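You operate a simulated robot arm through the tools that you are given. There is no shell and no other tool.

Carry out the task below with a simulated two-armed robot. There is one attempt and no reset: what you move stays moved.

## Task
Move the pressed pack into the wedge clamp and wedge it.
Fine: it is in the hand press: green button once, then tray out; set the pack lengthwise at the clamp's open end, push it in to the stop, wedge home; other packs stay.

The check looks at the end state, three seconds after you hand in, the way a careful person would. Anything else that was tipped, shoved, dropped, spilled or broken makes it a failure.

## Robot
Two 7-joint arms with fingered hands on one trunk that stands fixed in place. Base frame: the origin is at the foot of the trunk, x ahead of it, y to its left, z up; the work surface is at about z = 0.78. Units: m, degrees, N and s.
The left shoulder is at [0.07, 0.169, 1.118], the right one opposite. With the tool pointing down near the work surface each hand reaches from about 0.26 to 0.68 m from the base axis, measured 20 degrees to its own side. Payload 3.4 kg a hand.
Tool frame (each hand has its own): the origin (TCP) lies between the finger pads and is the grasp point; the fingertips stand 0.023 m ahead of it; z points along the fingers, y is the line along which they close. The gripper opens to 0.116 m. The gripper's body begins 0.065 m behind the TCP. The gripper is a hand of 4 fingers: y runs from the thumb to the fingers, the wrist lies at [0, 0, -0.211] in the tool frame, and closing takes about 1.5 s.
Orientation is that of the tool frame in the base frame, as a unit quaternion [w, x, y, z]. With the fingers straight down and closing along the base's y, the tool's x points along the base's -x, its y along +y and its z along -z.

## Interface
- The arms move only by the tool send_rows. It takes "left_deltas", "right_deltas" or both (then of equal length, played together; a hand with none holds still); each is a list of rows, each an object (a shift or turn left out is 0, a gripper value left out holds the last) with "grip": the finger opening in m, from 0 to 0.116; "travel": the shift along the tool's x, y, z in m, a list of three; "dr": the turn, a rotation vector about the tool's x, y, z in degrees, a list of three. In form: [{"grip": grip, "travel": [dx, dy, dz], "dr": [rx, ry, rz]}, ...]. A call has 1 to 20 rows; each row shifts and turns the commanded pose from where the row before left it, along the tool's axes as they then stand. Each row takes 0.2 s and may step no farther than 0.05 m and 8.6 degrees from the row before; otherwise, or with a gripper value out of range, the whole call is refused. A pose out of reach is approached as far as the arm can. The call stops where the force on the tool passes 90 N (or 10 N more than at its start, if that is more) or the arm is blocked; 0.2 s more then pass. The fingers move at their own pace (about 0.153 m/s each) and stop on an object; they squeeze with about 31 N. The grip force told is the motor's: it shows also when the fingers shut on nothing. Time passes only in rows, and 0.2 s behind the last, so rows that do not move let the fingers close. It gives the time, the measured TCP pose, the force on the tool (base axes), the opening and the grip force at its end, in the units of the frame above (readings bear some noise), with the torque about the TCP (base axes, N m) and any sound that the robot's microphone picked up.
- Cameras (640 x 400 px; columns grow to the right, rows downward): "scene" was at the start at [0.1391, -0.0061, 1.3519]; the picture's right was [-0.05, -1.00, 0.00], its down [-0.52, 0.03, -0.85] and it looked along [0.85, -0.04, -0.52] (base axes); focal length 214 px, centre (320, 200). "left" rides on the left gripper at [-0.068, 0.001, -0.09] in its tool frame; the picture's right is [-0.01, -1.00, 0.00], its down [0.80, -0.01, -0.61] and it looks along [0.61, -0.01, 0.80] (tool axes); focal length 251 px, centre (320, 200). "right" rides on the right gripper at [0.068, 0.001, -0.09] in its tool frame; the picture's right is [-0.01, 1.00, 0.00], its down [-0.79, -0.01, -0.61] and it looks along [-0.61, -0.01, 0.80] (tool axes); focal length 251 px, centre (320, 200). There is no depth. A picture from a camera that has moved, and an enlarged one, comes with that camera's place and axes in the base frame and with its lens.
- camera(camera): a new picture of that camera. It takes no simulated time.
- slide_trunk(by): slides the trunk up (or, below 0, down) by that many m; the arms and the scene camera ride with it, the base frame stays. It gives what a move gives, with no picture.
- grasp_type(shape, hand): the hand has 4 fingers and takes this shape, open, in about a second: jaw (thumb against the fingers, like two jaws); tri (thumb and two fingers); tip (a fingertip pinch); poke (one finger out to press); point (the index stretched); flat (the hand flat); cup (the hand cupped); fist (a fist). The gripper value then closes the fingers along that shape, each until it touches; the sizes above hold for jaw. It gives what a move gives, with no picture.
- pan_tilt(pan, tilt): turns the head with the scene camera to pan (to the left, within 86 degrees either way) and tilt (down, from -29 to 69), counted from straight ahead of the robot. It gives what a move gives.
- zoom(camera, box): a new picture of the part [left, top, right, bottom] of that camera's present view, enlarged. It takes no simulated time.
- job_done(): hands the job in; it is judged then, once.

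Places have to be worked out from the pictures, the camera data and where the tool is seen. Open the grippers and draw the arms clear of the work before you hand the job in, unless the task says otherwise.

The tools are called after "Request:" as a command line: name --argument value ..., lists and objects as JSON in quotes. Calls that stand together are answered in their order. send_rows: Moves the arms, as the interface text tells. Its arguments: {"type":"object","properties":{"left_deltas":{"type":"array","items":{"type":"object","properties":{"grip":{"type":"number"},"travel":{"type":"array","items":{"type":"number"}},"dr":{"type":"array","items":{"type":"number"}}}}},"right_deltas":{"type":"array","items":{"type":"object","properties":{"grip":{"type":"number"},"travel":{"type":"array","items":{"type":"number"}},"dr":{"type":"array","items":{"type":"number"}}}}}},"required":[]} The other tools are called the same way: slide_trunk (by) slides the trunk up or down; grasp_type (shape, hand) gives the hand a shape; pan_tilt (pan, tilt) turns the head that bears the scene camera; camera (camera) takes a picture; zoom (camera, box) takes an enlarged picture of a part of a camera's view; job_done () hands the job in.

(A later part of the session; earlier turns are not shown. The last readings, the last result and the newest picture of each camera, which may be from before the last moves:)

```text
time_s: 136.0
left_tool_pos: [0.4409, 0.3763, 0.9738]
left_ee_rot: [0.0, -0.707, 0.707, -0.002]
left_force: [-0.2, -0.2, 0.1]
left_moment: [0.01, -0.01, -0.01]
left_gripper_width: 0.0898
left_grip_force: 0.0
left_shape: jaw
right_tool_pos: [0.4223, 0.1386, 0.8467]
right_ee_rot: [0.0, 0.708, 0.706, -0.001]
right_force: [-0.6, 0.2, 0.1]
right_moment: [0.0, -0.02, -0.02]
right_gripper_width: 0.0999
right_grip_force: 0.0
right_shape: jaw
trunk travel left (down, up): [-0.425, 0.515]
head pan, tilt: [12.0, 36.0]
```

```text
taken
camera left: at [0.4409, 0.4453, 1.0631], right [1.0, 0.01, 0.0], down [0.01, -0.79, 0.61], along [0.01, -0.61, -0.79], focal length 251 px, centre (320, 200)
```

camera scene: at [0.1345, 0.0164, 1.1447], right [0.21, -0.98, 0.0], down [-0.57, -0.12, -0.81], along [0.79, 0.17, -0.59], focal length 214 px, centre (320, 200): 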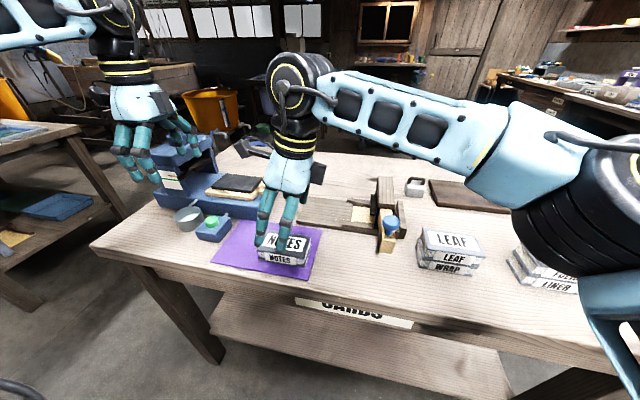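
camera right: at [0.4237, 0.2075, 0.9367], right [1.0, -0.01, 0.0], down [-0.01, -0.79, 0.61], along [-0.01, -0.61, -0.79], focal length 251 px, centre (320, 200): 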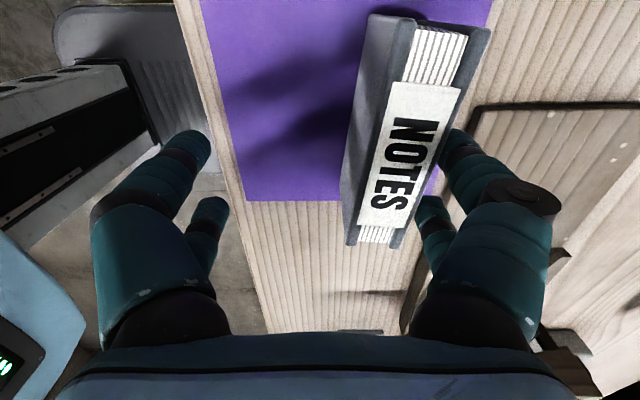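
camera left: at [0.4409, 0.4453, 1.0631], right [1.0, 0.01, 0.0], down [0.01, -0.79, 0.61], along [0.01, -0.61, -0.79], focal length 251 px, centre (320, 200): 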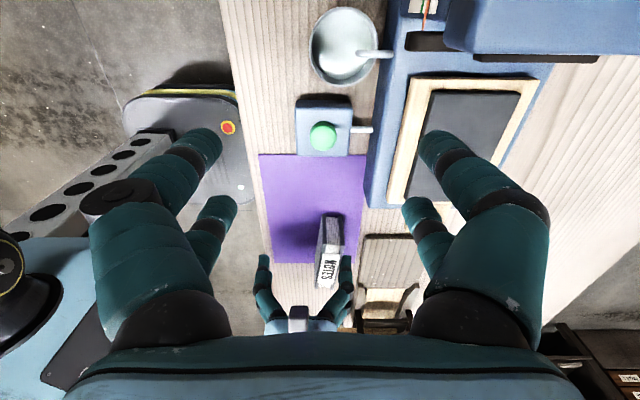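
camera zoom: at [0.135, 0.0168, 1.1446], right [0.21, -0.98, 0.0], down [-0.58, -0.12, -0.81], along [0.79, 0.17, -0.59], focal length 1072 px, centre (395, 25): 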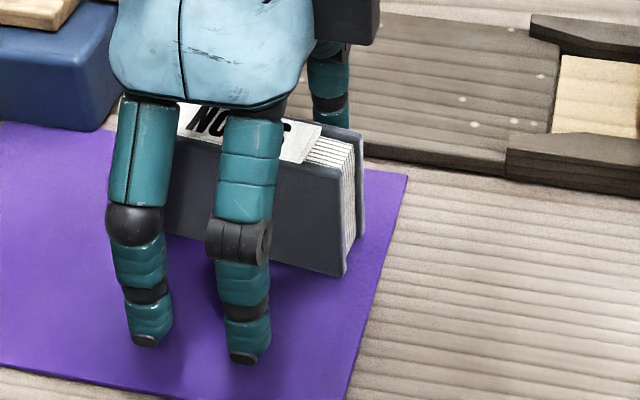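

The pack stands stably on its fore-edge at about (0.458, 0.154), turned roughly 7°, and nothing else is disturbed. I'll use that: grip it by its two covers, lift it, and lay it down gently straight onto the clamp bed. First I'll centre and align the hand over it.

Request:
send_rows --right_deltas '[{"travel": [0, 0.015, 0]}, {"travel": [0, 0.012, 0], "dr": [0, 0, 4]}, {"travel": [0, 0.007, 0], "dr": [0, 0, 3.3]}, {}]'

Request:
camera --camera "right"

Request:
zoom --camera "scene" --box '[230, 180, 350, 280]'

```text
time_s: 137.0
left_tool_pos: [0.4412, 0.3759, 0.9752]
left_ee_rot: [0.0, 0.708, -0.706, 0.002]
left_force: [-0.7, -0.1, 0.6]
left_moment: [-0.01, -0.02, 0.0]
left_gripper_width: 0.0896
left_grip_force: 0.0
left_shape: jaw
right_tool_pos: [0.4574, 0.1381, 0.8461]
right_ee_rot: [0.0, 0.752, 0.66, 0.0]
right_force: [0.4, -0.5, -0.9]
right_moment: [0.0, 0.0, -0.02]
right_gripper_width: 0.1001
right_grip_force: 0.0
right_shape: jaw
trunk travel left (down, up): [-0.425, 0.515]
head pan, tilt: [12.0, 36.0]
```

```text
taken
camera right: at [0.4671, 0.2051, 0.9373], right [0.99, -0.14, 0.0], down [-0.11, -0.79, 0.61], along [-0.08, -0.6, -0.8], focal length 251 px, centre (320, 200)
```

right: 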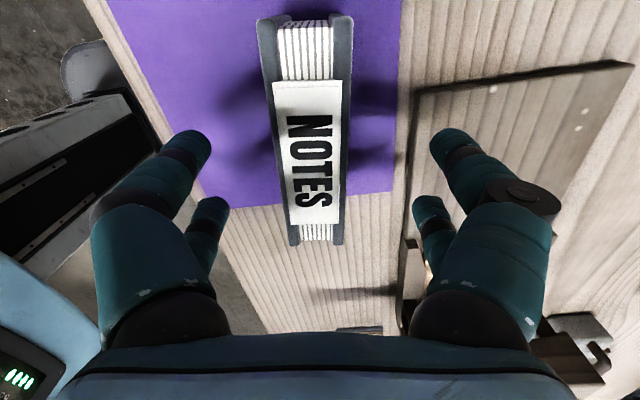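

```text
4.00 times, centred on (290, 230) of scene
camera zoom: at [0.1348, 0.0166, 1.1447], right [0.21, -0.98, 0.0], down [-0.57, -0.12, -0.81], along [0.79, 0.17, -0.59], focal length 858 px, centre (440, 80)
```

zoom: 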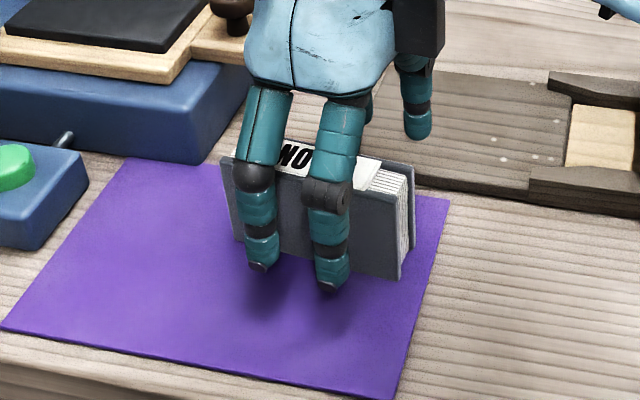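

The hand is now aligned over the standing pack. I'll lower it along both covers and close.

Request:
send_rows --right_deltas '[{"travel": [0, -0.003, 0.01]}, {"travel": [0, 0, 0.008]}, {}]'

Request:
send_rows --right_deltas '[{"grip": 0.015}, {}, {}, {}, {}, {}]'

Request:
camera --camera "right"

Request:
zoom --camera "scene" --box '[230, 180, 350, 280]'

```text
time_s: 137.8
left_tool_pos: [0.4406, 0.3759, 0.9754]
left_ee_rot: [0.0, 0.708, -0.707, 0.002]
left_force: [0.3, 0.0, 1.1]
left_moment: [0.03, 0.0, -0.01]
left_gripper_width: 0.0898
left_grip_force: 0.1
left_shape: jaw
right_tool_pos: [0.4524, 0.1383, 0.8281]
right_ee_rot: [-0.001, 0.751, 0.66, 0.0]
right_force: [0.3, -0.9, 0.2]
right_moment: [0.01, 0.02, 0.03]
right_gripper_width: 0.0998
right_grip_force: 0.1
right_shape: jaw
trunk travel left (down, up): [-0.425, 0.515]
head pan, tilt: [12.0, 36.0]
```

```text
time_s: 139.2
left_tool_pos: [0.4421, 0.3759, 0.9753]
left_ee_rot: [0.0, 0.707, -0.707, 0.001]
left_force: [-0.2, -0.6, 0.2]
left_moment: [-0.01, 0.02, -0.05]
left_gripper_width: 0.0896
left_grip_force: 0.1
left_shape: jaw
right_tool_pos: [0.4544, 0.1392, 0.828]
right_ee_rot: [-0.001, 0.752, 0.66, -0.001]
right_force: [-0.1, -0.5, 0.5]
right_moment: [-0.04, -0.02, -0.03]
right_gripper_width: 0.0238
right_grip_force: 30.8
right_shape: jaw
trunk travel left (down, up): [-0.425, 0.515]
head pan, tilt: [12.0, 36.0]
```

```text
taken
camera right: at [0.4637, 0.207, 0.9191], right [0.99, -0.14, 0.0], down [-0.11, -0.79, 0.61], along [-0.08, -0.6, -0.8], focal length 251 px, centre (320, 200)
```

right: 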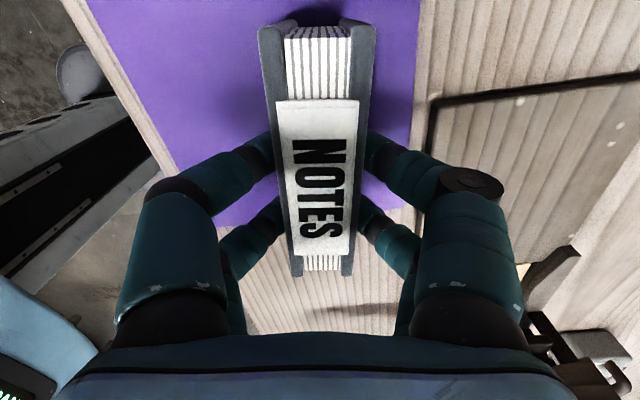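

```text
4.00 times, centred on (290, 230) of scene
camera zoom: at [0.1351, 0.0167, 1.1446], right [0.21, -0.98, 0.0], down [-0.58, -0.12, -0.81], along [0.79, 0.17, -0.59], focal length 858 px, centre (440, 80)
```

zoom: 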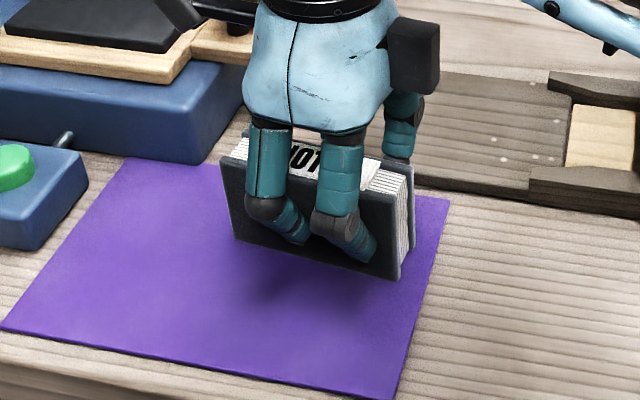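

The grip on both covers is firm (0.0238 m, 31 N) and the cloth hasn't moved. I'll lift straight up.

Request:
send_rows --right_deltas '[{"travel": [0, 0, -0.015]}, {"travel": [0, 0, -0.025]}, {"travel": [0, 0, -0.035]}, {"travel": [0, 0, -0.035]}, {}]'

Request:
camera --camera "scene"

Request:
zoom --camera "scene" --box '[200, 130, 360, 290]'

```text
time_s: 140.4
left_tool_pos: [0.4407, 0.3764, 0.9749]
left_ee_rot: [0.001, 0.707, -0.707, 0.002]
left_force: [0.1, 0.4, 0.7]
left_moment: [-0.03, 0.02, 0.02]
left_gripper_width: 0.0898
left_grip_force: 0.2
left_shape: jaw
right_tool_pos: [0.4561, 0.1304, 0.9172]
right_ee_rot: [-0.003, 0.753, 0.658, 0.002]
right_force: [0.0, 0.4, -1.8]
right_moment: [-0.04, -0.02, 0.0]
right_gripper_width: 0.0236
right_grip_force: 30.9
right_shape: jaw
right hand out of reach, approached as far as the arm can: row 4
trunk travel left (down, up): [-0.425, 0.515]
head pan, tilt: [12.0, 36.0]
```

```text
taken
camera scene: at [0.1349, 0.017, 1.1447], right [0.21, -0.98, 0.0], down [-0.58, -0.12, -0.81], along [0.79, 0.17, -0.59], focal length 214 px, centre (320, 200)
```

scene: 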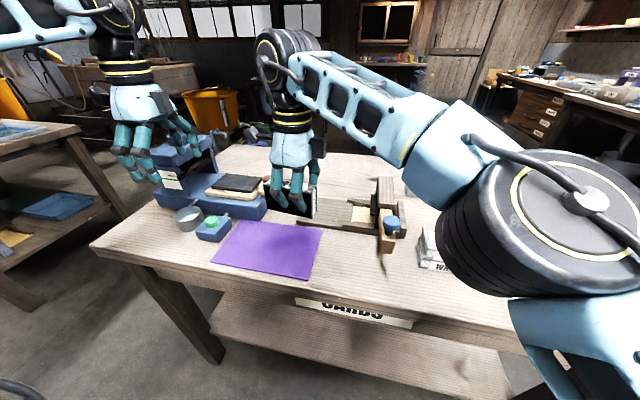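

```text
2.50 times, centred on (280, 210) of scene
camera zoom: at [0.1349, 0.017, 1.1447], right [0.21, -0.98, 0.0], down [-0.58, -0.12, -0.81], along [0.79, 0.17, -0.59], focal length 536 px, centre (420, 175)
```

zoom: 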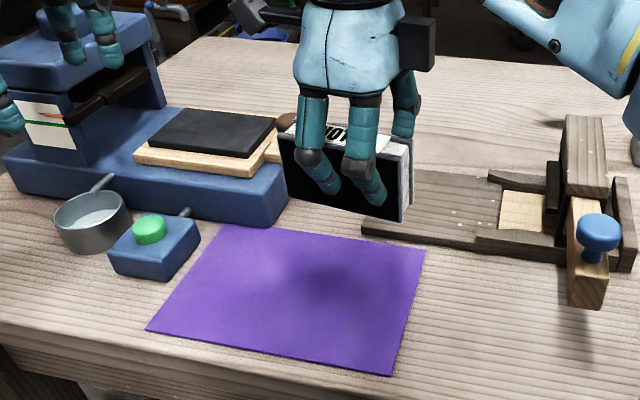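

The pack is held cleanly and the cloth is undisturbed. I'll raise the trunk 0.10 m to ease the right arm's reach, then square up the yaw and tilt the hand back in the air.

Request:
slide_trunk --by 0.1

Request:
send_rows --right_deltas '[{"dr": [0, 0, -7.5], "travel": [0, 0, 0.02]}, {"dr": [-8.4, 0, 0]}, {"dr": [-8.4, 0, 0]}, {"dr": [-8.4, 0, 0]}, {"dr": [-8.4, 0, 0]}, {"dr": [-8.4, 0, 0]}, {"dr": [-8, 0, 0]}, {}]'

Request:
camera --camera "scene"

Request:
camera --camera "right"

```text
time_s: 141.7
left_tool_pos: [0.4401, 0.3755, 1.0741]
left_ee_rot: [0.001, 0.708, -0.707, 0.002]
left_force: [-0.8, 0.2, 0.5]
left_moment: [0.01, 0.02, 0.01]
left_gripper_width: 0.0899
left_grip_force: 0.1
left_shape: jaw
right_tool_pos: [0.4565, 0.1298, 1.0172]
right_ee_rot: [-0.002, 0.753, 0.657, 0.003]
right_force: [0.5, 0.1, -0.8]
right_moment: [-0.05, -0.03, 0.0]
right_gripper_width: 0.0237
right_grip_force: 31.3
right_shape: jaw
trunk travel left (down, up): [-0.525, 0.415]
head pan, tilt: [12.0, 36.0]
```

```text
time_s: 143.5
left_tool_pos: [0.4422, 0.377, 1.0753]
left_ee_rot: [0.001, 0.708, -0.706, 0.001]
left_force: [0.6, 1.0, -0.3]
left_moment: [0.02, 0.0, 0.03]
left_gripper_width: 0.09
left_grip_force: 0.1
left_shape: jaw
right_tool_pos: [0.4528, 0.1326, 0.9964]
right_ee_rot: [0.299, 0.64, 0.64, 0.301]
right_force: [-0.4, 0.4, -2.6]
right_moment: [-0.02, 0.04, 0.01]
right_gripper_width: 0.0235
right_grip_force: 31.4
right_shape: jaw
trunk travel left (down, up): [-0.525, 0.415]
head pan, tilt: [12.0, 36.0]
```

```text
taken
camera scene: at [0.1353, 0.0166, 1.2446], right [0.21, -0.98, 0.0], down [-0.58, -0.12, -0.81], along [0.79, 0.17, -0.59], focal length 214 px, centre (320, 200)
```

scene: 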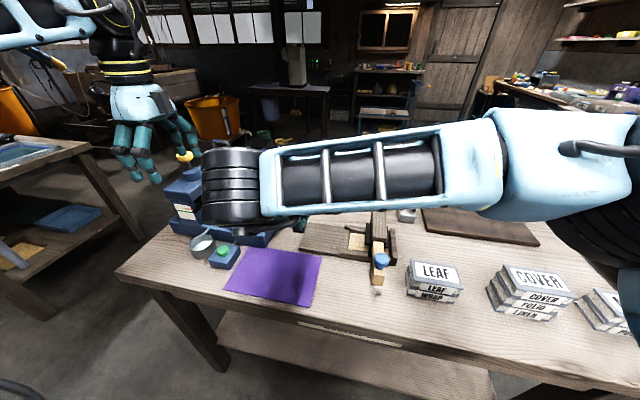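

```text
taken
camera right: at [0.3855, 0.2006, 1.0552], right [0.64, -0.01, 0.77], down [-0.47, -0.8, 0.38], along [0.61, -0.6, -0.52], focal length 251 px, centre (320, 200)
```

right: 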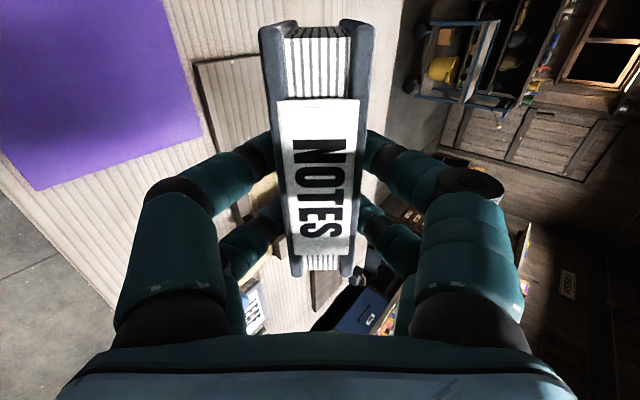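

The tilt is 50° with the pack's fore-edge leading forward and down. I'll move over the clamp bed at z≈0.90 and use the left hand's camera to watch.

Request:
send_rows --right_deltas '[{"travel": [-0.0119, 0.001, 0.0389]}, {"travel": [-0.0119, 0.001, 0.0389]}, {"travel": [-0.0119, 0.001, 0.0389]}, {"travel": [-0.0119, 0.001, 0.0389]}, {}]'

Request:
camera --camera "left"

Request:
camera --camera "right"

Request:
camera --camera "scene"

```text
time_s: 144.7
left_tool_pos: [0.4403, 0.3763, 1.0747]
left_ee_rot: [0.0, 0.708, -0.707, 0.002]
left_force: [0.0, -0.3, 0.3]
left_moment: [-0.01, 0.04, 0.01]
left_gripper_width: 0.0895
left_grip_force: 0.0
left_shape: jaw
right_tool_pos: [0.5772, 0.0884, 0.898]
right_ee_rot: [0.299, 0.641, 0.641, 0.3]
right_force: [0.8, 0.1, -1.1]
right_moment: [0.02, 0.01, 0.01]
right_gripper_width: 0.0234
right_grip_force: 30.9
right_shape: jaw
trunk travel left (down, up): [-0.525, 0.415]
head pan, tilt: [12.0, 36.0]
```

```text
taken
camera left: at [0.4402, 0.4455, 1.1633], right [1.0, 0.01, 0.0], down [0.01, -0.79, 0.61], along [0.01, -0.61, -0.79], focal length 251 px, centre (320, 200)
```

left: 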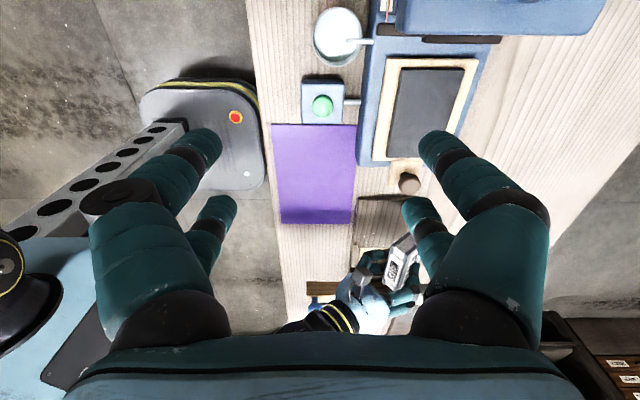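

```text
taken
camera right: at [0.5083, 0.1563, 0.9568], right [0.64, -0.01, 0.77], down [-0.47, -0.8, 0.38], along [0.61, -0.6, -0.52], focal length 251 px, centre (320, 200)
```

right: 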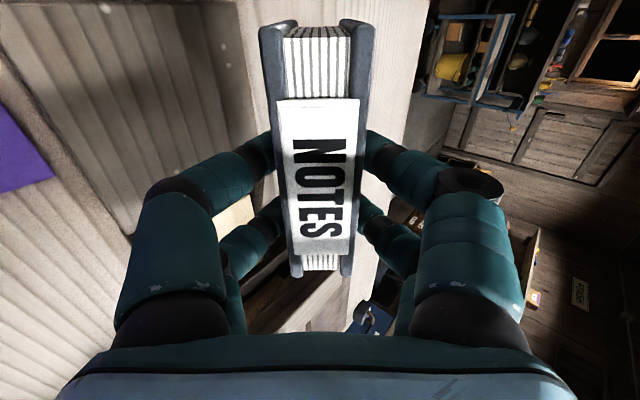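

```text
taken
camera scene: at [0.1343, 0.017, 1.2447], right [0.21, -0.98, 0.0], down [-0.57, -0.12, -0.81], along [0.79, 0.17, -0.59], focal length 214 px, centre (320, 200)
```

scene: 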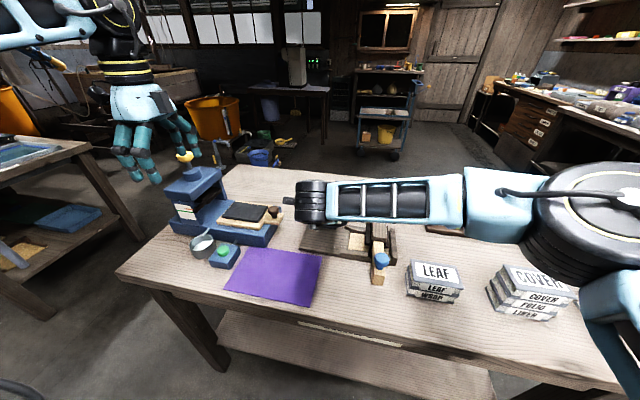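

The scene view is blocked by the forearm, so I'll bring the left hand's camera to where it can look along the bed from the press end.

Request:
send_rows --left_deltas '[{"travel": [0.024, -0.025, 0.0325]}, {"travel": [0.024, -0.025, 0.0325]}, {"travel": [0.024, -0.025, 0.0325]}, {"travel": [0.024, -0.025, 0.03]}, {"dr": [0, 8.4, 0]}, {"dr": [0, 8.4, 0]}, {"dr": [0, 8.4, 0]}, {}]'

Request:
camera --camera "left"

Request:
zoom --camera "left" --box '[230, 60, 430, 260]'

```text
time_s: 146.5
left_tool_pos: [0.5387, 0.2795, 0.9484]
left_ee_rot: [-0.155, -0.69, 0.69, -0.157]
left_force: [-1.0, -1.0, -0.8]
left_moment: [0.0, -0.02, -0.02]
left_gripper_width: 0.0901
left_grip_force: 0.0
left_shape: jaw
right_tool_pos: [0.5761, 0.0882, 0.8974]
right_ee_rot: [0.298, 0.641, 0.641, 0.3]
right_force: [0.3, -0.5, -1.2]
right_moment: [0.0, 0.01, 0.0]
right_gripper_width: 0.0236
right_grip_force: 31.4
right_shape: jaw
trunk travel left (down, up): [-0.525, 0.415]
head pan, tilt: [12.0, 36.0]
```

```text
taken
camera left: at [0.5403, 0.38, 0.9985], right [1.0, 0.01, 0.0], down [0.01, -0.46, 0.89], along [0.01, -0.89, -0.46], focal length 251 px, centre (320, 200)
```

left: 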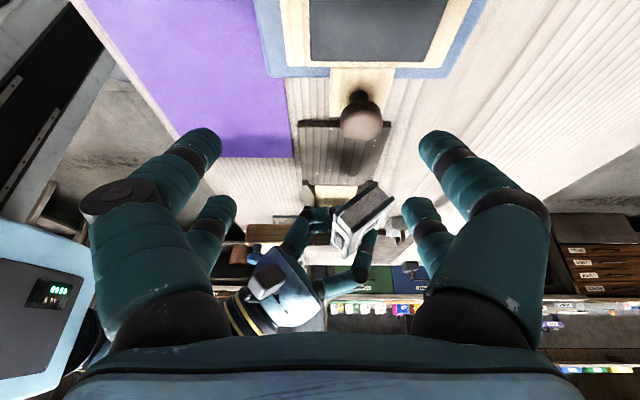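

```text
2.00 times, centred on (330, 160) of left
camera zoom: at [0.5403, 0.38, 0.9985], right [1.0, 0.01, 0.0], down [0.01, -0.46, 0.89], along [0.01, -0.89, -0.46], focal length 503 px, centre (300, 280)
```

zoom: 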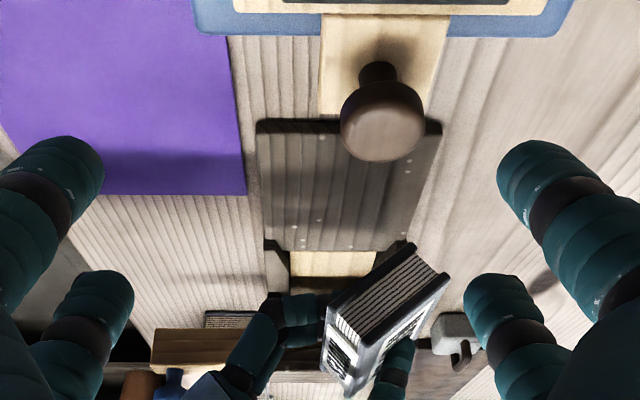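

The pack's lower corner is at about (0.60, z 0.857), right where I predicted it. I'll lower it towards the bed, which is near z≈0.795, in small steps.

Request:
send_rows --right_deltas '[{"travel": [-0.003, -0.0173, 0.0144]}, {"travel": [-0.002, -0.0173, 0.0144]}, {}]'

Request:
zoom --camera "left" --box '[230, 60, 430, 260]'

```text
time_s: 147.3
left_tool_pos: [0.5405, 0.2804, 0.9492]
left_ee_rot: [0.154, 0.69, -0.69, 0.156]
left_force: [0.2, 0.1, -0.4]
left_moment: [-0.01, 0.0, 0.01]
left_gripper_width: 0.0897
left_grip_force: 0.0
left_shape: jaw
right_tool_pos: [0.5748, 0.0836, 0.8549]
right_ee_rot: [0.298, 0.641, 0.64, 0.3]
right_force: [-0.7, 0.4, -0.9]
right_moment: [-0.03, 0.02, 0.02]
right_gripper_width: 0.0236
right_grip_force: 30.9
right_shape: jaw
trunk travel left (down, up): [-0.525, 0.415]
head pan, tilt: [12.0, 36.0]
```

```text
2.00 times, centred on (330, 160) of left
camera zoom: at [0.5401, 0.3803, 0.9985], right [1.0, 0.01, 0.0], down [0.01, -0.46, 0.89], along [0.01, -0.89, -0.46], focal length 503 px, centre (300, 280)
```

zoom: 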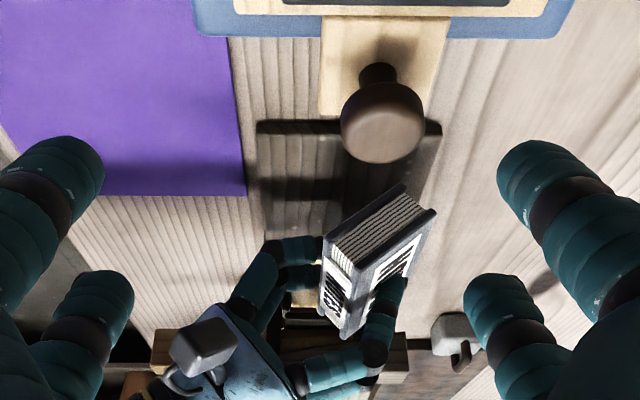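

The corner is now near z≈0.815. I'll continue in smaller steps, checking the force each time.

Request:
send_rows --right_deltas '[{"travel": [0, -0.0061, 0.0051]}, {"travel": [0, -0.0031, 0.0026]}, {}]'

```text
time_s: 148.1
left_tool_pos: [0.5398, 0.2807, 0.948]
left_ee_rot: [0.154, 0.69, -0.69, 0.156]
left_force: [-0.2, 0.7, 0.4]
left_moment: [-0.02, 0.0, 0.02]
left_gripper_width: 0.0899
left_grip_force: 0.1
left_shape: jaw
right_tool_pos: [0.5725, 0.0815, 0.8431]
right_ee_rot: [0.297, 0.64, 0.641, 0.301]
right_force: [0.0, -0.4, -0.8]
right_moment: [-0.01, -0.04, -0.01]
right_gripper_width: 0.0238
right_grip_force: 31.6
right_shape: jaw
trunk travel left (down, up): [-0.525, 0.415]
head pan, tilt: [12.0, 36.0]
```

Request:
send_rows --right_deltas '[{"travel": [0.001, -0.0015, 0.0043]}, {}]'

Request:
zoom --camera "left" --box '[260, 90, 400, 230]'

```text
time_s: 148.7
left_tool_pos: [0.54, 0.28, 0.9479]
left_ee_rot: [-0.154, -0.69, 0.69, -0.156]
left_force: [-0.4, 0.9, 0.8]
left_moment: [0.02, 0.03, -0.01]
left_gripper_width: 0.0898
left_grip_force: 0.0
left_shape: jaw
right_tool_pos: [0.5775, 0.0823, 0.8379]
right_ee_rot: [0.297, 0.641, 0.641, 0.3]
right_force: [-0.4, -0.2, -1.0]
right_moment: [-0.03, 0.0, -0.03]
right_gripper_width: 0.0236
right_grip_force: 31.5
right_shape: jaw
trunk travel left (down, up): [-0.525, 0.415]
head pan, tilt: [12.0, 36.0]
```

```text
2.86 times, centred on (330, 160) of left
camera zoom: at [0.5402, 0.3803, 0.9985], right [1.0, 0.01, 0.0], down [0.01, -0.46, 0.89], along [0.01, -0.89, -0.46], focal length 718 px, centre (291, 314)
```

zoom: 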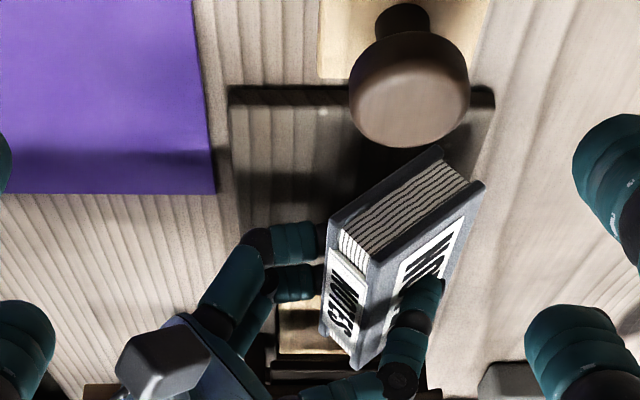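

Still free at a corner height of about 0.798. I'll go down 3 mm and trim x by the same.

Request:
send_rows --right_deltas '[{"travel": [0, -0.0042, -0.0004]}, {}]'

```text
time_s: 149.3
left_tool_pos: [0.5407, 0.2803, 0.9472]
left_ee_rot: [0.153, 0.69, -0.689, 0.157]
left_force: [0.3, 0.3, -0.7]
left_moment: [-0.04, 0.0, -0.03]
left_gripper_width: 0.0897
left_grip_force: 0.0
left_shape: jaw
right_tool_pos: [0.5751, 0.0817, 0.8364]
right_ee_rot: [0.297, 0.641, 0.641, 0.3]
right_force: [-0.5, 0.4, -0.8]
right_moment: [-0.02, 0.02, -0.01]
right_gripper_width: 0.0235
right_grip_force: 30.8
right_shape: jaw
trunk travel left (down, up): [-0.525, 0.415]
head pan, tilt: [12.0, 36.0]
```

Request:
send_rows --right_deltas '[{"travel": [0, -0.0023, 0.0019]}, {}]'

```text
time_s: 149.9
left_tool_pos: [0.5406, 0.2795, 0.9474]
left_ee_rot: [0.155, 0.69, -0.689, 0.156]
left_force: [-0.3, 0.3, 0.8]
left_moment: [0.02, -0.01, -0.01]
left_gripper_width: 0.0898
left_grip_force: 0.0
left_shape: jaw
right_tool_pos: [0.5746, 0.0815, 0.8312]
right_ee_rot: [0.298, 0.641, 0.64, 0.3]
right_force: [-0.4, -0.2, -0.3]
right_moment: [0.05, 0.04, 0.0]
right_gripper_width: 0.0236
right_grip_force: 30.9
right_shape: jaw
trunk travel left (down, up): [-0.525, 0.415]
head pan, tilt: [12.0, 36.0]
```

The corner should be about 0.791 high now, with the force just starting to ease. Another 2 mm down.

Request:
send_rows --right_deltas '[{"travel": [0, -0.0015, 0.0013]}, {}]'

Request:
zoom --camera "left" --box '[260, 90, 400, 230]'

```text
time_s: 150.5
left_tool_pos: [0.5398, 0.2792, 0.9476]
left_ee_rot: [0.153, 0.69, -0.69, 0.156]
left_force: [-0.7, -0.5, -0.7]
left_moment: [0.01, 0.01, 0.0]
left_gripper_width: 0.0899
left_grip_force: 0.0
left_shape: jaw
right_tool_pos: [0.5734, 0.0828, 0.8321]
right_ee_rot: [0.298, 0.641, 0.641, 0.3]
right_force: [1.6, -0.6, 5.2]
right_moment: [0.1, -0.18, -0.04]
right_gripper_width: 0.0233
right_grip_force: 31.1
right_shape: jaw
trunk travel left (down, up): [-0.525, 0.415]
head pan, tilt: [12.0, 36.0]
```

```text
2.86 times, centred on (330, 160) of left
camera zoom: at [0.5396, 0.3801, 0.999], right [1.0, 0.01, 0.0], down [0.01, -0.46, 0.89], along [0.01, -0.89, -0.46], focal length 718 px, centre (291, 314)
```

zoom: 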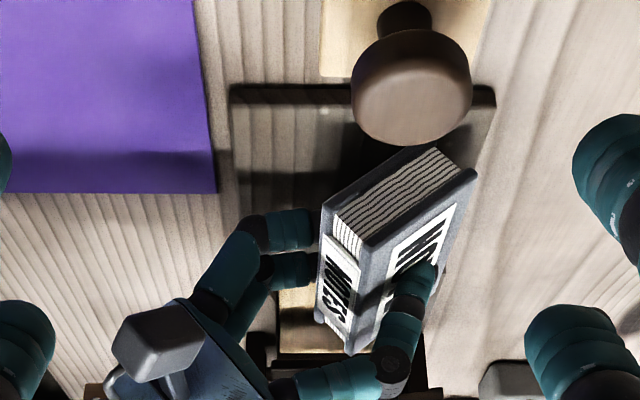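

Contact: about 6 N, with a torque that matches the pack's fore-edge corner resting on the bed at z≈0.792. I'll open the fingers while shifting the hand along its closing axis, so the lower fingers stay put under the pack.

Request:
send_rows --right_deltas '[{"grip": 0.039, "travel": [0, 0.0077, 0]}, {"grip": 0.054, "travel": [0, 0.0077, 0]}, {"grip": 0.069, "travel": [0, 0.0077, 0]}, {"grip": 0.084, "travel": [0, 0.0077, 0]}, {"grip": 0.1, "travel": [0, 0.0077, 0]}, {}]'

Request:
zoom --camera "left" --box '[230, 60, 430, 260]'

Request:
camera --camera "right"

```text
time_s: 151.9
left_tool_pos: [0.5401, 0.2802, 0.9485]
left_ee_rot: [0.154, 0.69, -0.69, 0.157]
left_force: [0.1, 0.5, 0.6]
left_moment: [-0.01, -0.01, 0.03]
left_gripper_width: 0.0897
left_grip_force: 0.1
left_shape: jaw
right_tool_pos: [0.6008, 0.0812, 0.8596]
right_ee_rot: [0.297, 0.641, 0.641, 0.301]
right_force: [-0.1, 0.4, 1.2]
right_moment: [-0.02, 0.0, -0.02]
right_gripper_width: 0.0997
right_grip_force: 0.1
right_shape: jaw
trunk travel left (down, up): [-0.525, 0.415]
head pan, tilt: [12.0, 36.0]
```

```text
2.00 times, centred on (330, 160) of left
camera zoom: at [0.54, 0.3803, 0.9985], right [1.0, 0.01, 0.0], down [0.01, -0.46, 0.89], along [0.01, -0.89, -0.46], focal length 503 px, centre (300, 280)
```

zoom: 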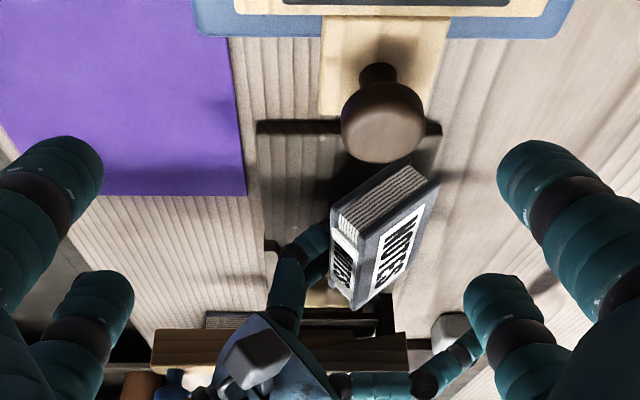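

```text
taken
camera right: at [0.5321, 0.1497, 0.9186], right [0.64, -0.01, 0.77], down [-0.47, -0.8, 0.38], along [0.61, -0.6, -0.52], focal length 251 px, centre (320, 200)
```

right: 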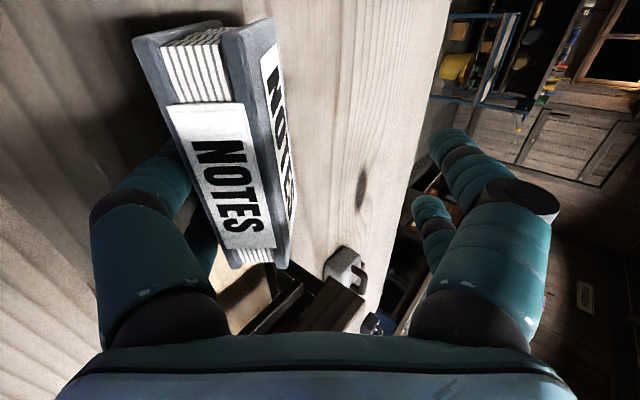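

The pack now leans on the lower fingers with its base on the bed. I'll draw the hand back towards me slowly so it settles down onto the bed.

Request:
send_rows --right_deltas '[{"travel": [0, -0.0051, -0.0061]}, {"travel": [0, -0.0051, -0.0061]}, {"travel": [0, -0.0051, -0.0061]}, {}]'

Request:
zoom --camera "left" --box '[230, 60, 430, 260]'

Request:
camera --camera "right"

```text
time_s: 152.9
left_tool_pos: [0.5402, 0.2798, 0.9481]
left_ee_rot: [0.154, 0.691, -0.689, 0.157]
left_force: [0.7, 0.5, -0.3]
left_moment: [-0.02, 0.03, 0.02]
left_gripper_width: 0.0895
left_grip_force: 0.0
left_shape: jaw
right_tool_pos: [0.5746, 0.0821, 0.8589]
right_ee_rot: [0.297, 0.641, 0.641, 0.3]
right_force: [0.2, -0.3, -1.0]
right_moment: [0.0, 0.01, -0.01]
right_gripper_width: 0.1001
right_grip_force: 0.0
right_shape: jaw
trunk travel left (down, up): [-0.525, 0.415]
head pan, tilt: [12.0, 36.0]
```

```text
2.00 times, centred on (330, 160) of left
camera zoom: at [0.5402, 0.3803, 0.9984], right [1.0, 0.01, 0.0], down [0.01, -0.46, 0.89], along [0.01, -0.89, -0.46], focal length 503 px, centre (300, 280)
```

zoom: 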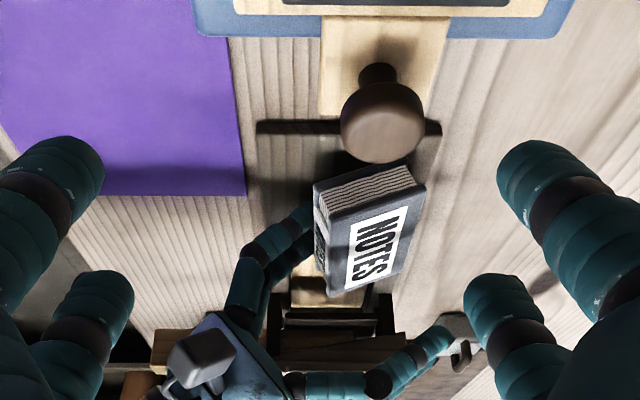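

```text
taken
camera right: at [0.507, 0.1503, 0.9184], right [0.64, -0.01, 0.77], down [-0.47, -0.8, 0.38], along [0.61, -0.6, -0.52], focal length 251 px, centre (320, 200)
```

right: 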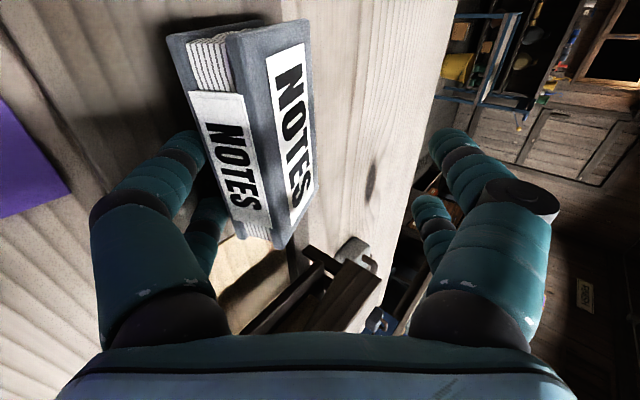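

It's settling nicely, now roughly 20° from flat. I'll keep drawing back slowly.

Request:
send_rows --right_deltas '[{"travel": [0, -0.0051, -0.0061]}, {"travel": [0, -0.0051, -0.0061]}, {"travel": [0, -0.0051, -0.0061]}, {"travel": [0, -0.0051, -0.0061]}, {}]'

Request:
zoom --camera "left" --box '[230, 60, 430, 260]'

Request:
camera --camera "right"

```text
time_s: 154.1
left_tool_pos: [0.5408, 0.2796, 0.9475]
left_ee_rot: [0.154, 0.69, -0.689, 0.156]
left_force: [-0.6, 0.4, -0.1]
left_moment: [-0.01, 0.02, -0.01]
left_gripper_width: 0.09
left_grip_force: 0.0
left_shape: jaw
right_tool_pos: [0.5442, 0.0818, 0.8595]
right_ee_rot: [0.298, 0.64, 0.641, 0.3]
right_force: [0.0, 0.3, 0.3]
right_moment: [0.0, -0.01, 0.0]
right_gripper_width: 0.1002
right_grip_force: 0.0
right_shape: jaw
trunk travel left (down, up): [-0.525, 0.415]
head pan, tilt: [12.0, 36.0]
```

```text
2.00 times, centred on (330, 160) of left
camera zoom: at [0.5402, 0.3803, 0.9984], right [1.0, 0.01, 0.0], down [0.01, -0.46, 0.89], along [0.01, -0.89, -0.46], focal length 503 px, centre (300, 280)
```

zoom: 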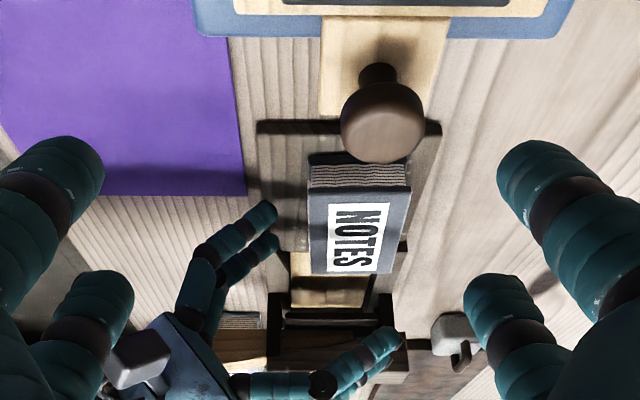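

```text
taken
camera right: at [0.4767, 0.1496, 0.9188], right [0.64, -0.01, 0.77], down [-0.47, -0.8, 0.38], along [0.61, -0.6, -0.52], focal length 251 px, centre (320, 200)
```

right: 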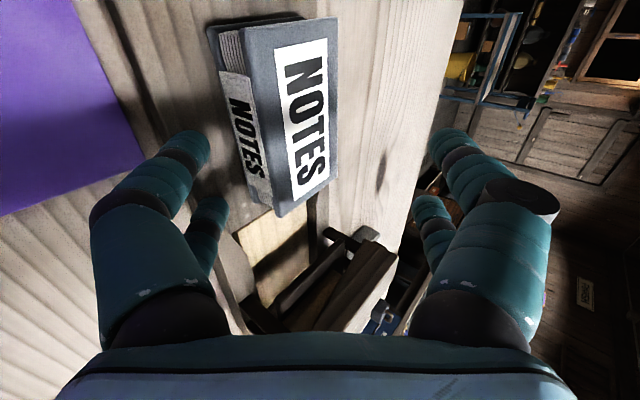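

The pack now lies flat and lengthwise on the bed, spine towards me. I measure its centre line at x≈0.577–0.582, turned about 3°, while the channel centre is x≈0.571, so it needs a small nudge. I'll lift the hand clear and look again.

Request:
send_rows --right_deltas '[{"travel": [0, 0.01, -0.022]}, {"travel": [0, 0.022, -0.022]}, {"travel": [0, 0.022, -0.022]}, {"travel": [0, 0.01, -0.02]}, {}]'

Request:
zoom --camera "left" --box '[250, 90, 410, 250]'

Request:
camera --camera "right"

```text
time_s: 155.3
left_tool_pos: [0.5404, 0.2808, 0.9477]
left_ee_rot: [-0.155, -0.689, 0.69, -0.156]
left_force: [0.4, 0.6, -0.5]
left_moment: [-0.04, 0.01, -0.01]
left_gripper_width: 0.0899
left_grip_force: 0.1
left_shape: jaw
right_tool_pos: [0.5199, 0.0811, 0.9645]
right_ee_rot: [0.296, 0.642, 0.641, 0.3]
right_force: [-0.3, 0.4, 0.1]
right_moment: [0.01, -0.02, -0.01]
right_gripper_width: 0.0998
right_grip_force: 0.1
right_shape: jaw
trunk travel left (down, up): [-0.525, 0.415]
head pan, tilt: [12.0, 36.0]
```

```text
2.50 times, centred on (330, 170) of left
camera zoom: at [0.5404, 0.3803, 0.9983], right [1.0, 0.01, 0.0], down [0.01, -0.46, 0.89], along [0.01, -0.89, -0.46], focal length 629 px, centre (295, 275)
```

zoom: 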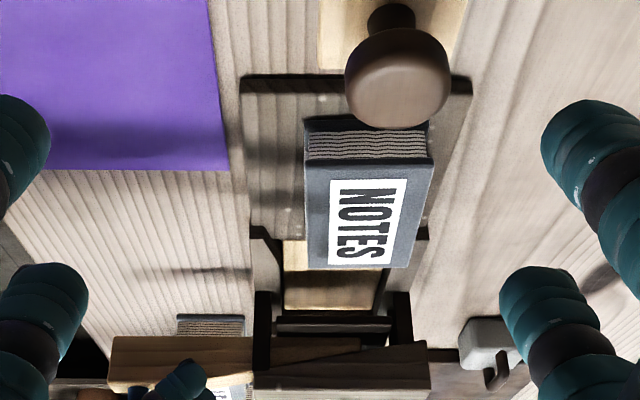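

```text
taken
camera right: at [0.4516, 0.1504, 1.0236], right [0.64, -0.01, 0.77], down [-0.47, -0.8, 0.38], along [0.61, -0.6, -0.52], focal length 251 px, centre (320, 200)
```

right: 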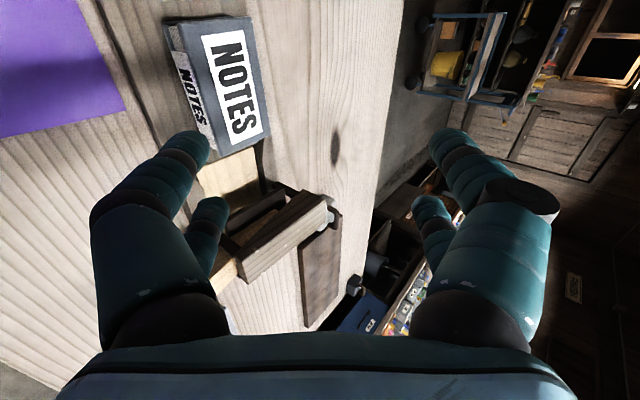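

The pack's far front corner is close to the right-hand flare. I'll zoom in to see whether it's flat on the bed or riding on the flare.

Request:
zoom --camera "right" --box '[150, 10, 350, 210]'

Request:
zoom --camera "left" --box '[300, 130, 370, 210]'

Request:
camera --camera "scene"

```text
2.00 times, centred on (250, 110) of right
camera zoom: at [0.4516, 0.1504, 1.0236], right [0.64, -0.01, 0.77], down [-0.47, -0.8, 0.38], along [0.61, -0.6, -0.52], focal length 503 px, centre (460, 380)
```

zoom: 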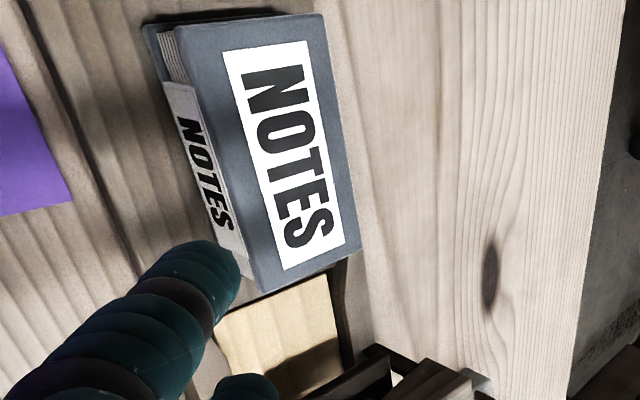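

```text
5.00 times, centred on (335, 170) of left
camera zoom: at [0.5404, 0.3803, 0.9983], right [1.0, 0.01, 0.0], down [0.01, -0.46, 0.89], along [0.01, -0.89, -0.46], focal length 1257 px, centre (245, 350)
```

zoom: 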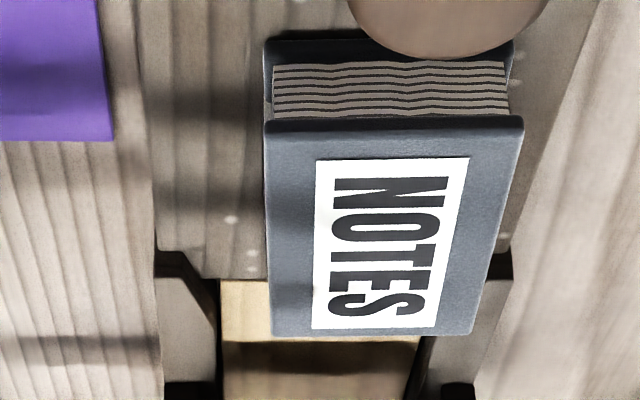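

```text
taken
camera scene: at [0.1353, 0.0166, 1.2446], right [0.21, -0.98, 0.0], down [-0.58, -0.12, -0.81], along [0.79, 0.17, -0.59], focal length 214 px, centre (320, 200)
```

scene: 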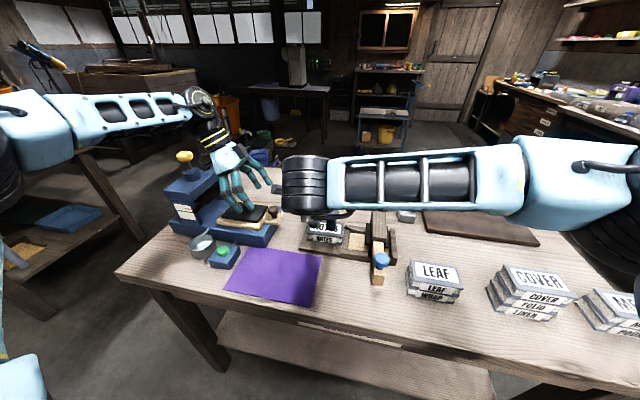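

It looks flat on the bed. I'll close the right fingers, reduce the tilt to 35° and bring them over beyond the pack's far edge, so I can draw it gently towards me into line.

Request:
send_rows --right_deltas '[{"grip": 0.0, "dr": [7.5, 0, 0]}, {"dr": [7.5, 0, 0]}, {}, {}, {}, {"travel": [0.0013, 0.0177, 0.0387]}, {"travel": [0.0013, 0.0177, 0.0387]}, {"travel": [0.0013, 0.0177, 0.0387]}, {}]'

Request:
zoom --camera "left" --box '[230, 80, 430, 260]'

Request:
camera --camera "right"

```text
time_s: 157.3
left_tool_pos: [0.5399, 0.2811, 0.9492]
left_ee_rot: [-0.153, -0.69, 0.69, -0.156]
left_force: [-0.1, 0.2, -0.2]
left_moment: [-0.01, 0.0, -0.01]
left_gripper_width: 0.0898
left_grip_force: 0.1
left_shape: jaw
right_tool_pos: [0.6313, 0.0842, 0.8981]
right_ee_rot: [0.212, 0.674, 0.675, 0.214]
right_force: [-1.1, -0.4, 0.0]
right_moment: [-0.01, 0.0, -0.04]
right_gripper_width: 0.0002
right_grip_force: 31.1
right_shape: jaw
trunk travel left (down, up): [-0.525, 0.415]
head pan, tilt: [12.0, 36.0]
```

```text
2.22 times, centred on (330, 170) of left
camera zoom: at [0.5397, 0.3801, 0.9988], right [1.0, 0.01, 0.0], down [0.01, -0.46, 0.89], along [0.01, -0.89, -0.46], focal length 559 px, centre (298, 267)
```

zoom: 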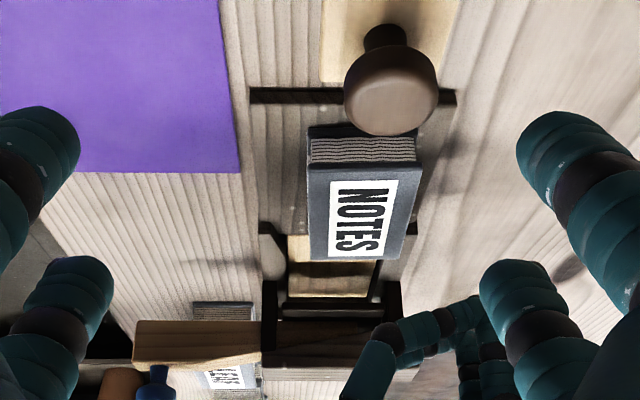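

```text
taken
camera right: at [0.5794, 0.1525, 0.9739], right [0.82, -0.01, 0.57], down [-0.35, -0.8, 0.49], along [0.45, -0.6, -0.66], focal length 251 px, centre (320, 200)
```

right: 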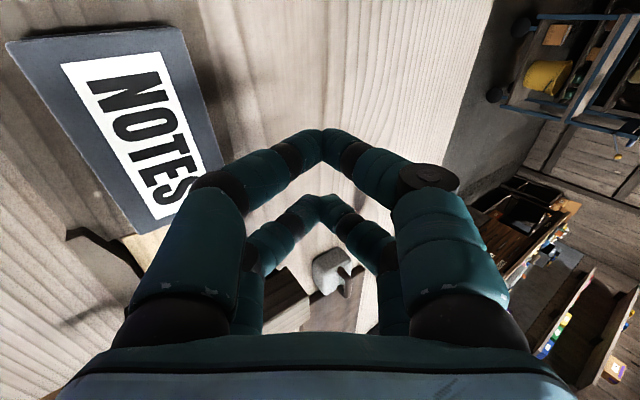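

The tent of closed fingers would press on the pack at that angle, so I won't hook from the far side. The measurements show the pack's front already sits inside the flared mouth (x 0.5255–0.6165), so the flares will centre it as it's pushed. I'll back the right hand off upward and move the left hand out of the way.

Request:
send_rows --left_deltas '[{"travel": [-0.001, 0.0225, -0.0335]}, {"travel": [-0.001, 0.0225, -0.0335]}, {"travel": [-0.001, 0.0225, -0.0335]}, {"travel": [-0.001, 0.0225, -0.0335]}, {}, {}]' --right_deltas '[{"travel": [0, 0, -0.03]}, {"travel": [0, 0, -0.03]}, {"dr": [7.5, 0, 0]}, {"dr": [7.5, 0, 0]}, {}, {}]'

Request:
camera --camera "left"

Request:
camera --camera "scene"

```text
time_s: 158.7
left_tool_pos: [0.4492, 0.3402, 1.0666]
left_ee_rot: [0.154, 0.69, -0.689, 0.156]
left_force: [0.8, 0.3, -0.3]
left_moment: [0.0, -0.01, -0.02]
left_gripper_width: 0.0901
left_grip_force: 0.1
left_shape: jaw
right_tool_pos: [0.5942, 0.0865, 0.9492]
right_ee_rot: [0.122, 0.696, 0.697, 0.124]
right_force: [1.6, 0.1, -0.1]
right_moment: [-0.02, 0.0, 0.01]
right_gripper_width: 0.0
right_grip_force: 31.6
right_shape: jaw
trunk travel left (down, up): [-0.525, 0.415]
head pan, tilt: [12.0, 36.0]
```

```text
taken
camera left: at [0.4493, 0.4407, 1.1179], right [1.0, 0.01, 0.0], down [0.01, -0.46, 0.89], along [0.01, -0.89, -0.46], focal length 251 px, centre (320, 200)
```

left: 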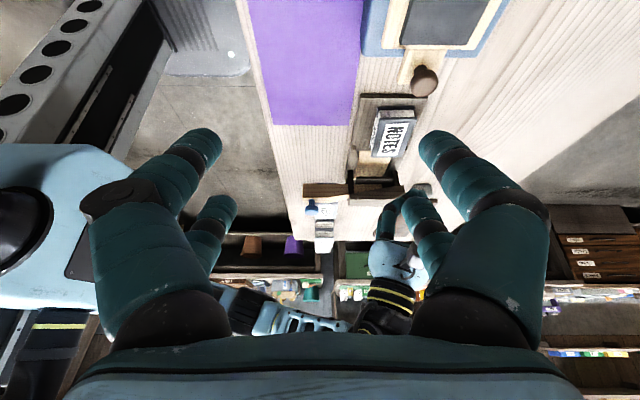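

```text
taken
camera scene: at [0.1346, 0.0169, 1.2447], right [0.21, -0.98, 0.0], down [-0.57, -0.12, -0.81], along [0.79, 0.17, -0.59], focal length 214 px, centre (320, 200)
```

scene: 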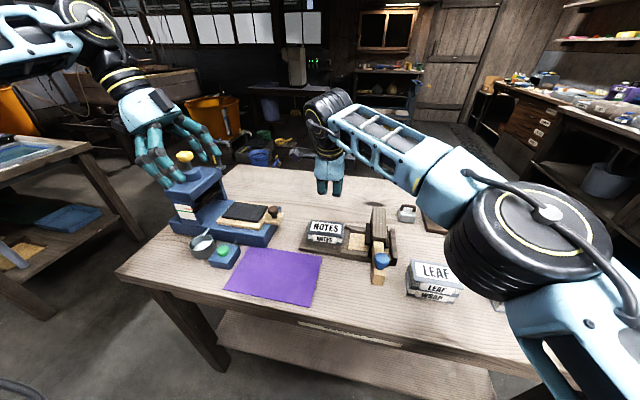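

Both cameras now see the pack on the bed. I'll zoom in to check how it sits relative to the flared mouth.

Request:
zoom --camera "scene" --box '[285, 195, 415, 295]'

Request:
zoom --camera "left" --box '[330, 60, 450, 210]'

```text
4.00 times, centred on (350, 245) of scene
camera zoom: at [0.1346, 0.0169, 1.2447], right [0.21, -0.98, 0.0], down [-0.57, -0.12, -0.81], along [0.79, 0.17, -0.59], focal length 858 px, centre (200, 20)
```

zoom: 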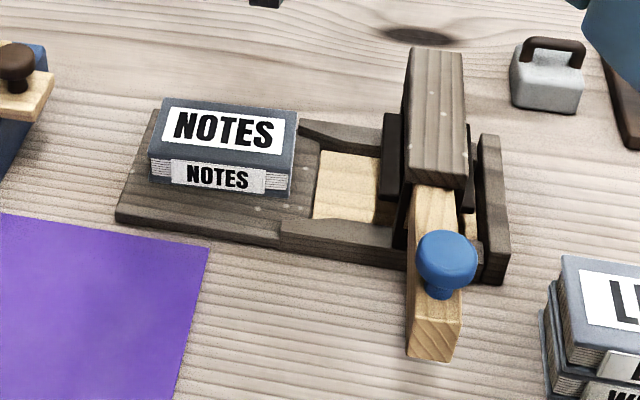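

```text
2.67 times, centred on (390, 135) of left
camera zoom: at [0.4493, 0.4407, 1.1179], right [1.0, 0.01, 0.0], down [0.01, -0.46, 0.89], along [0.01, -0.89, -0.46], focal length 670 px, centre (133, 373)
```

zoom: 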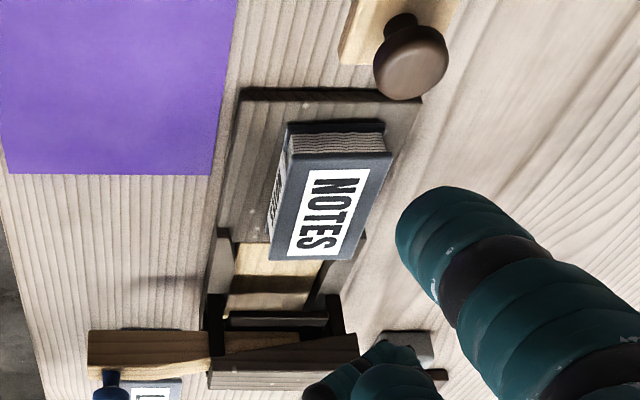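

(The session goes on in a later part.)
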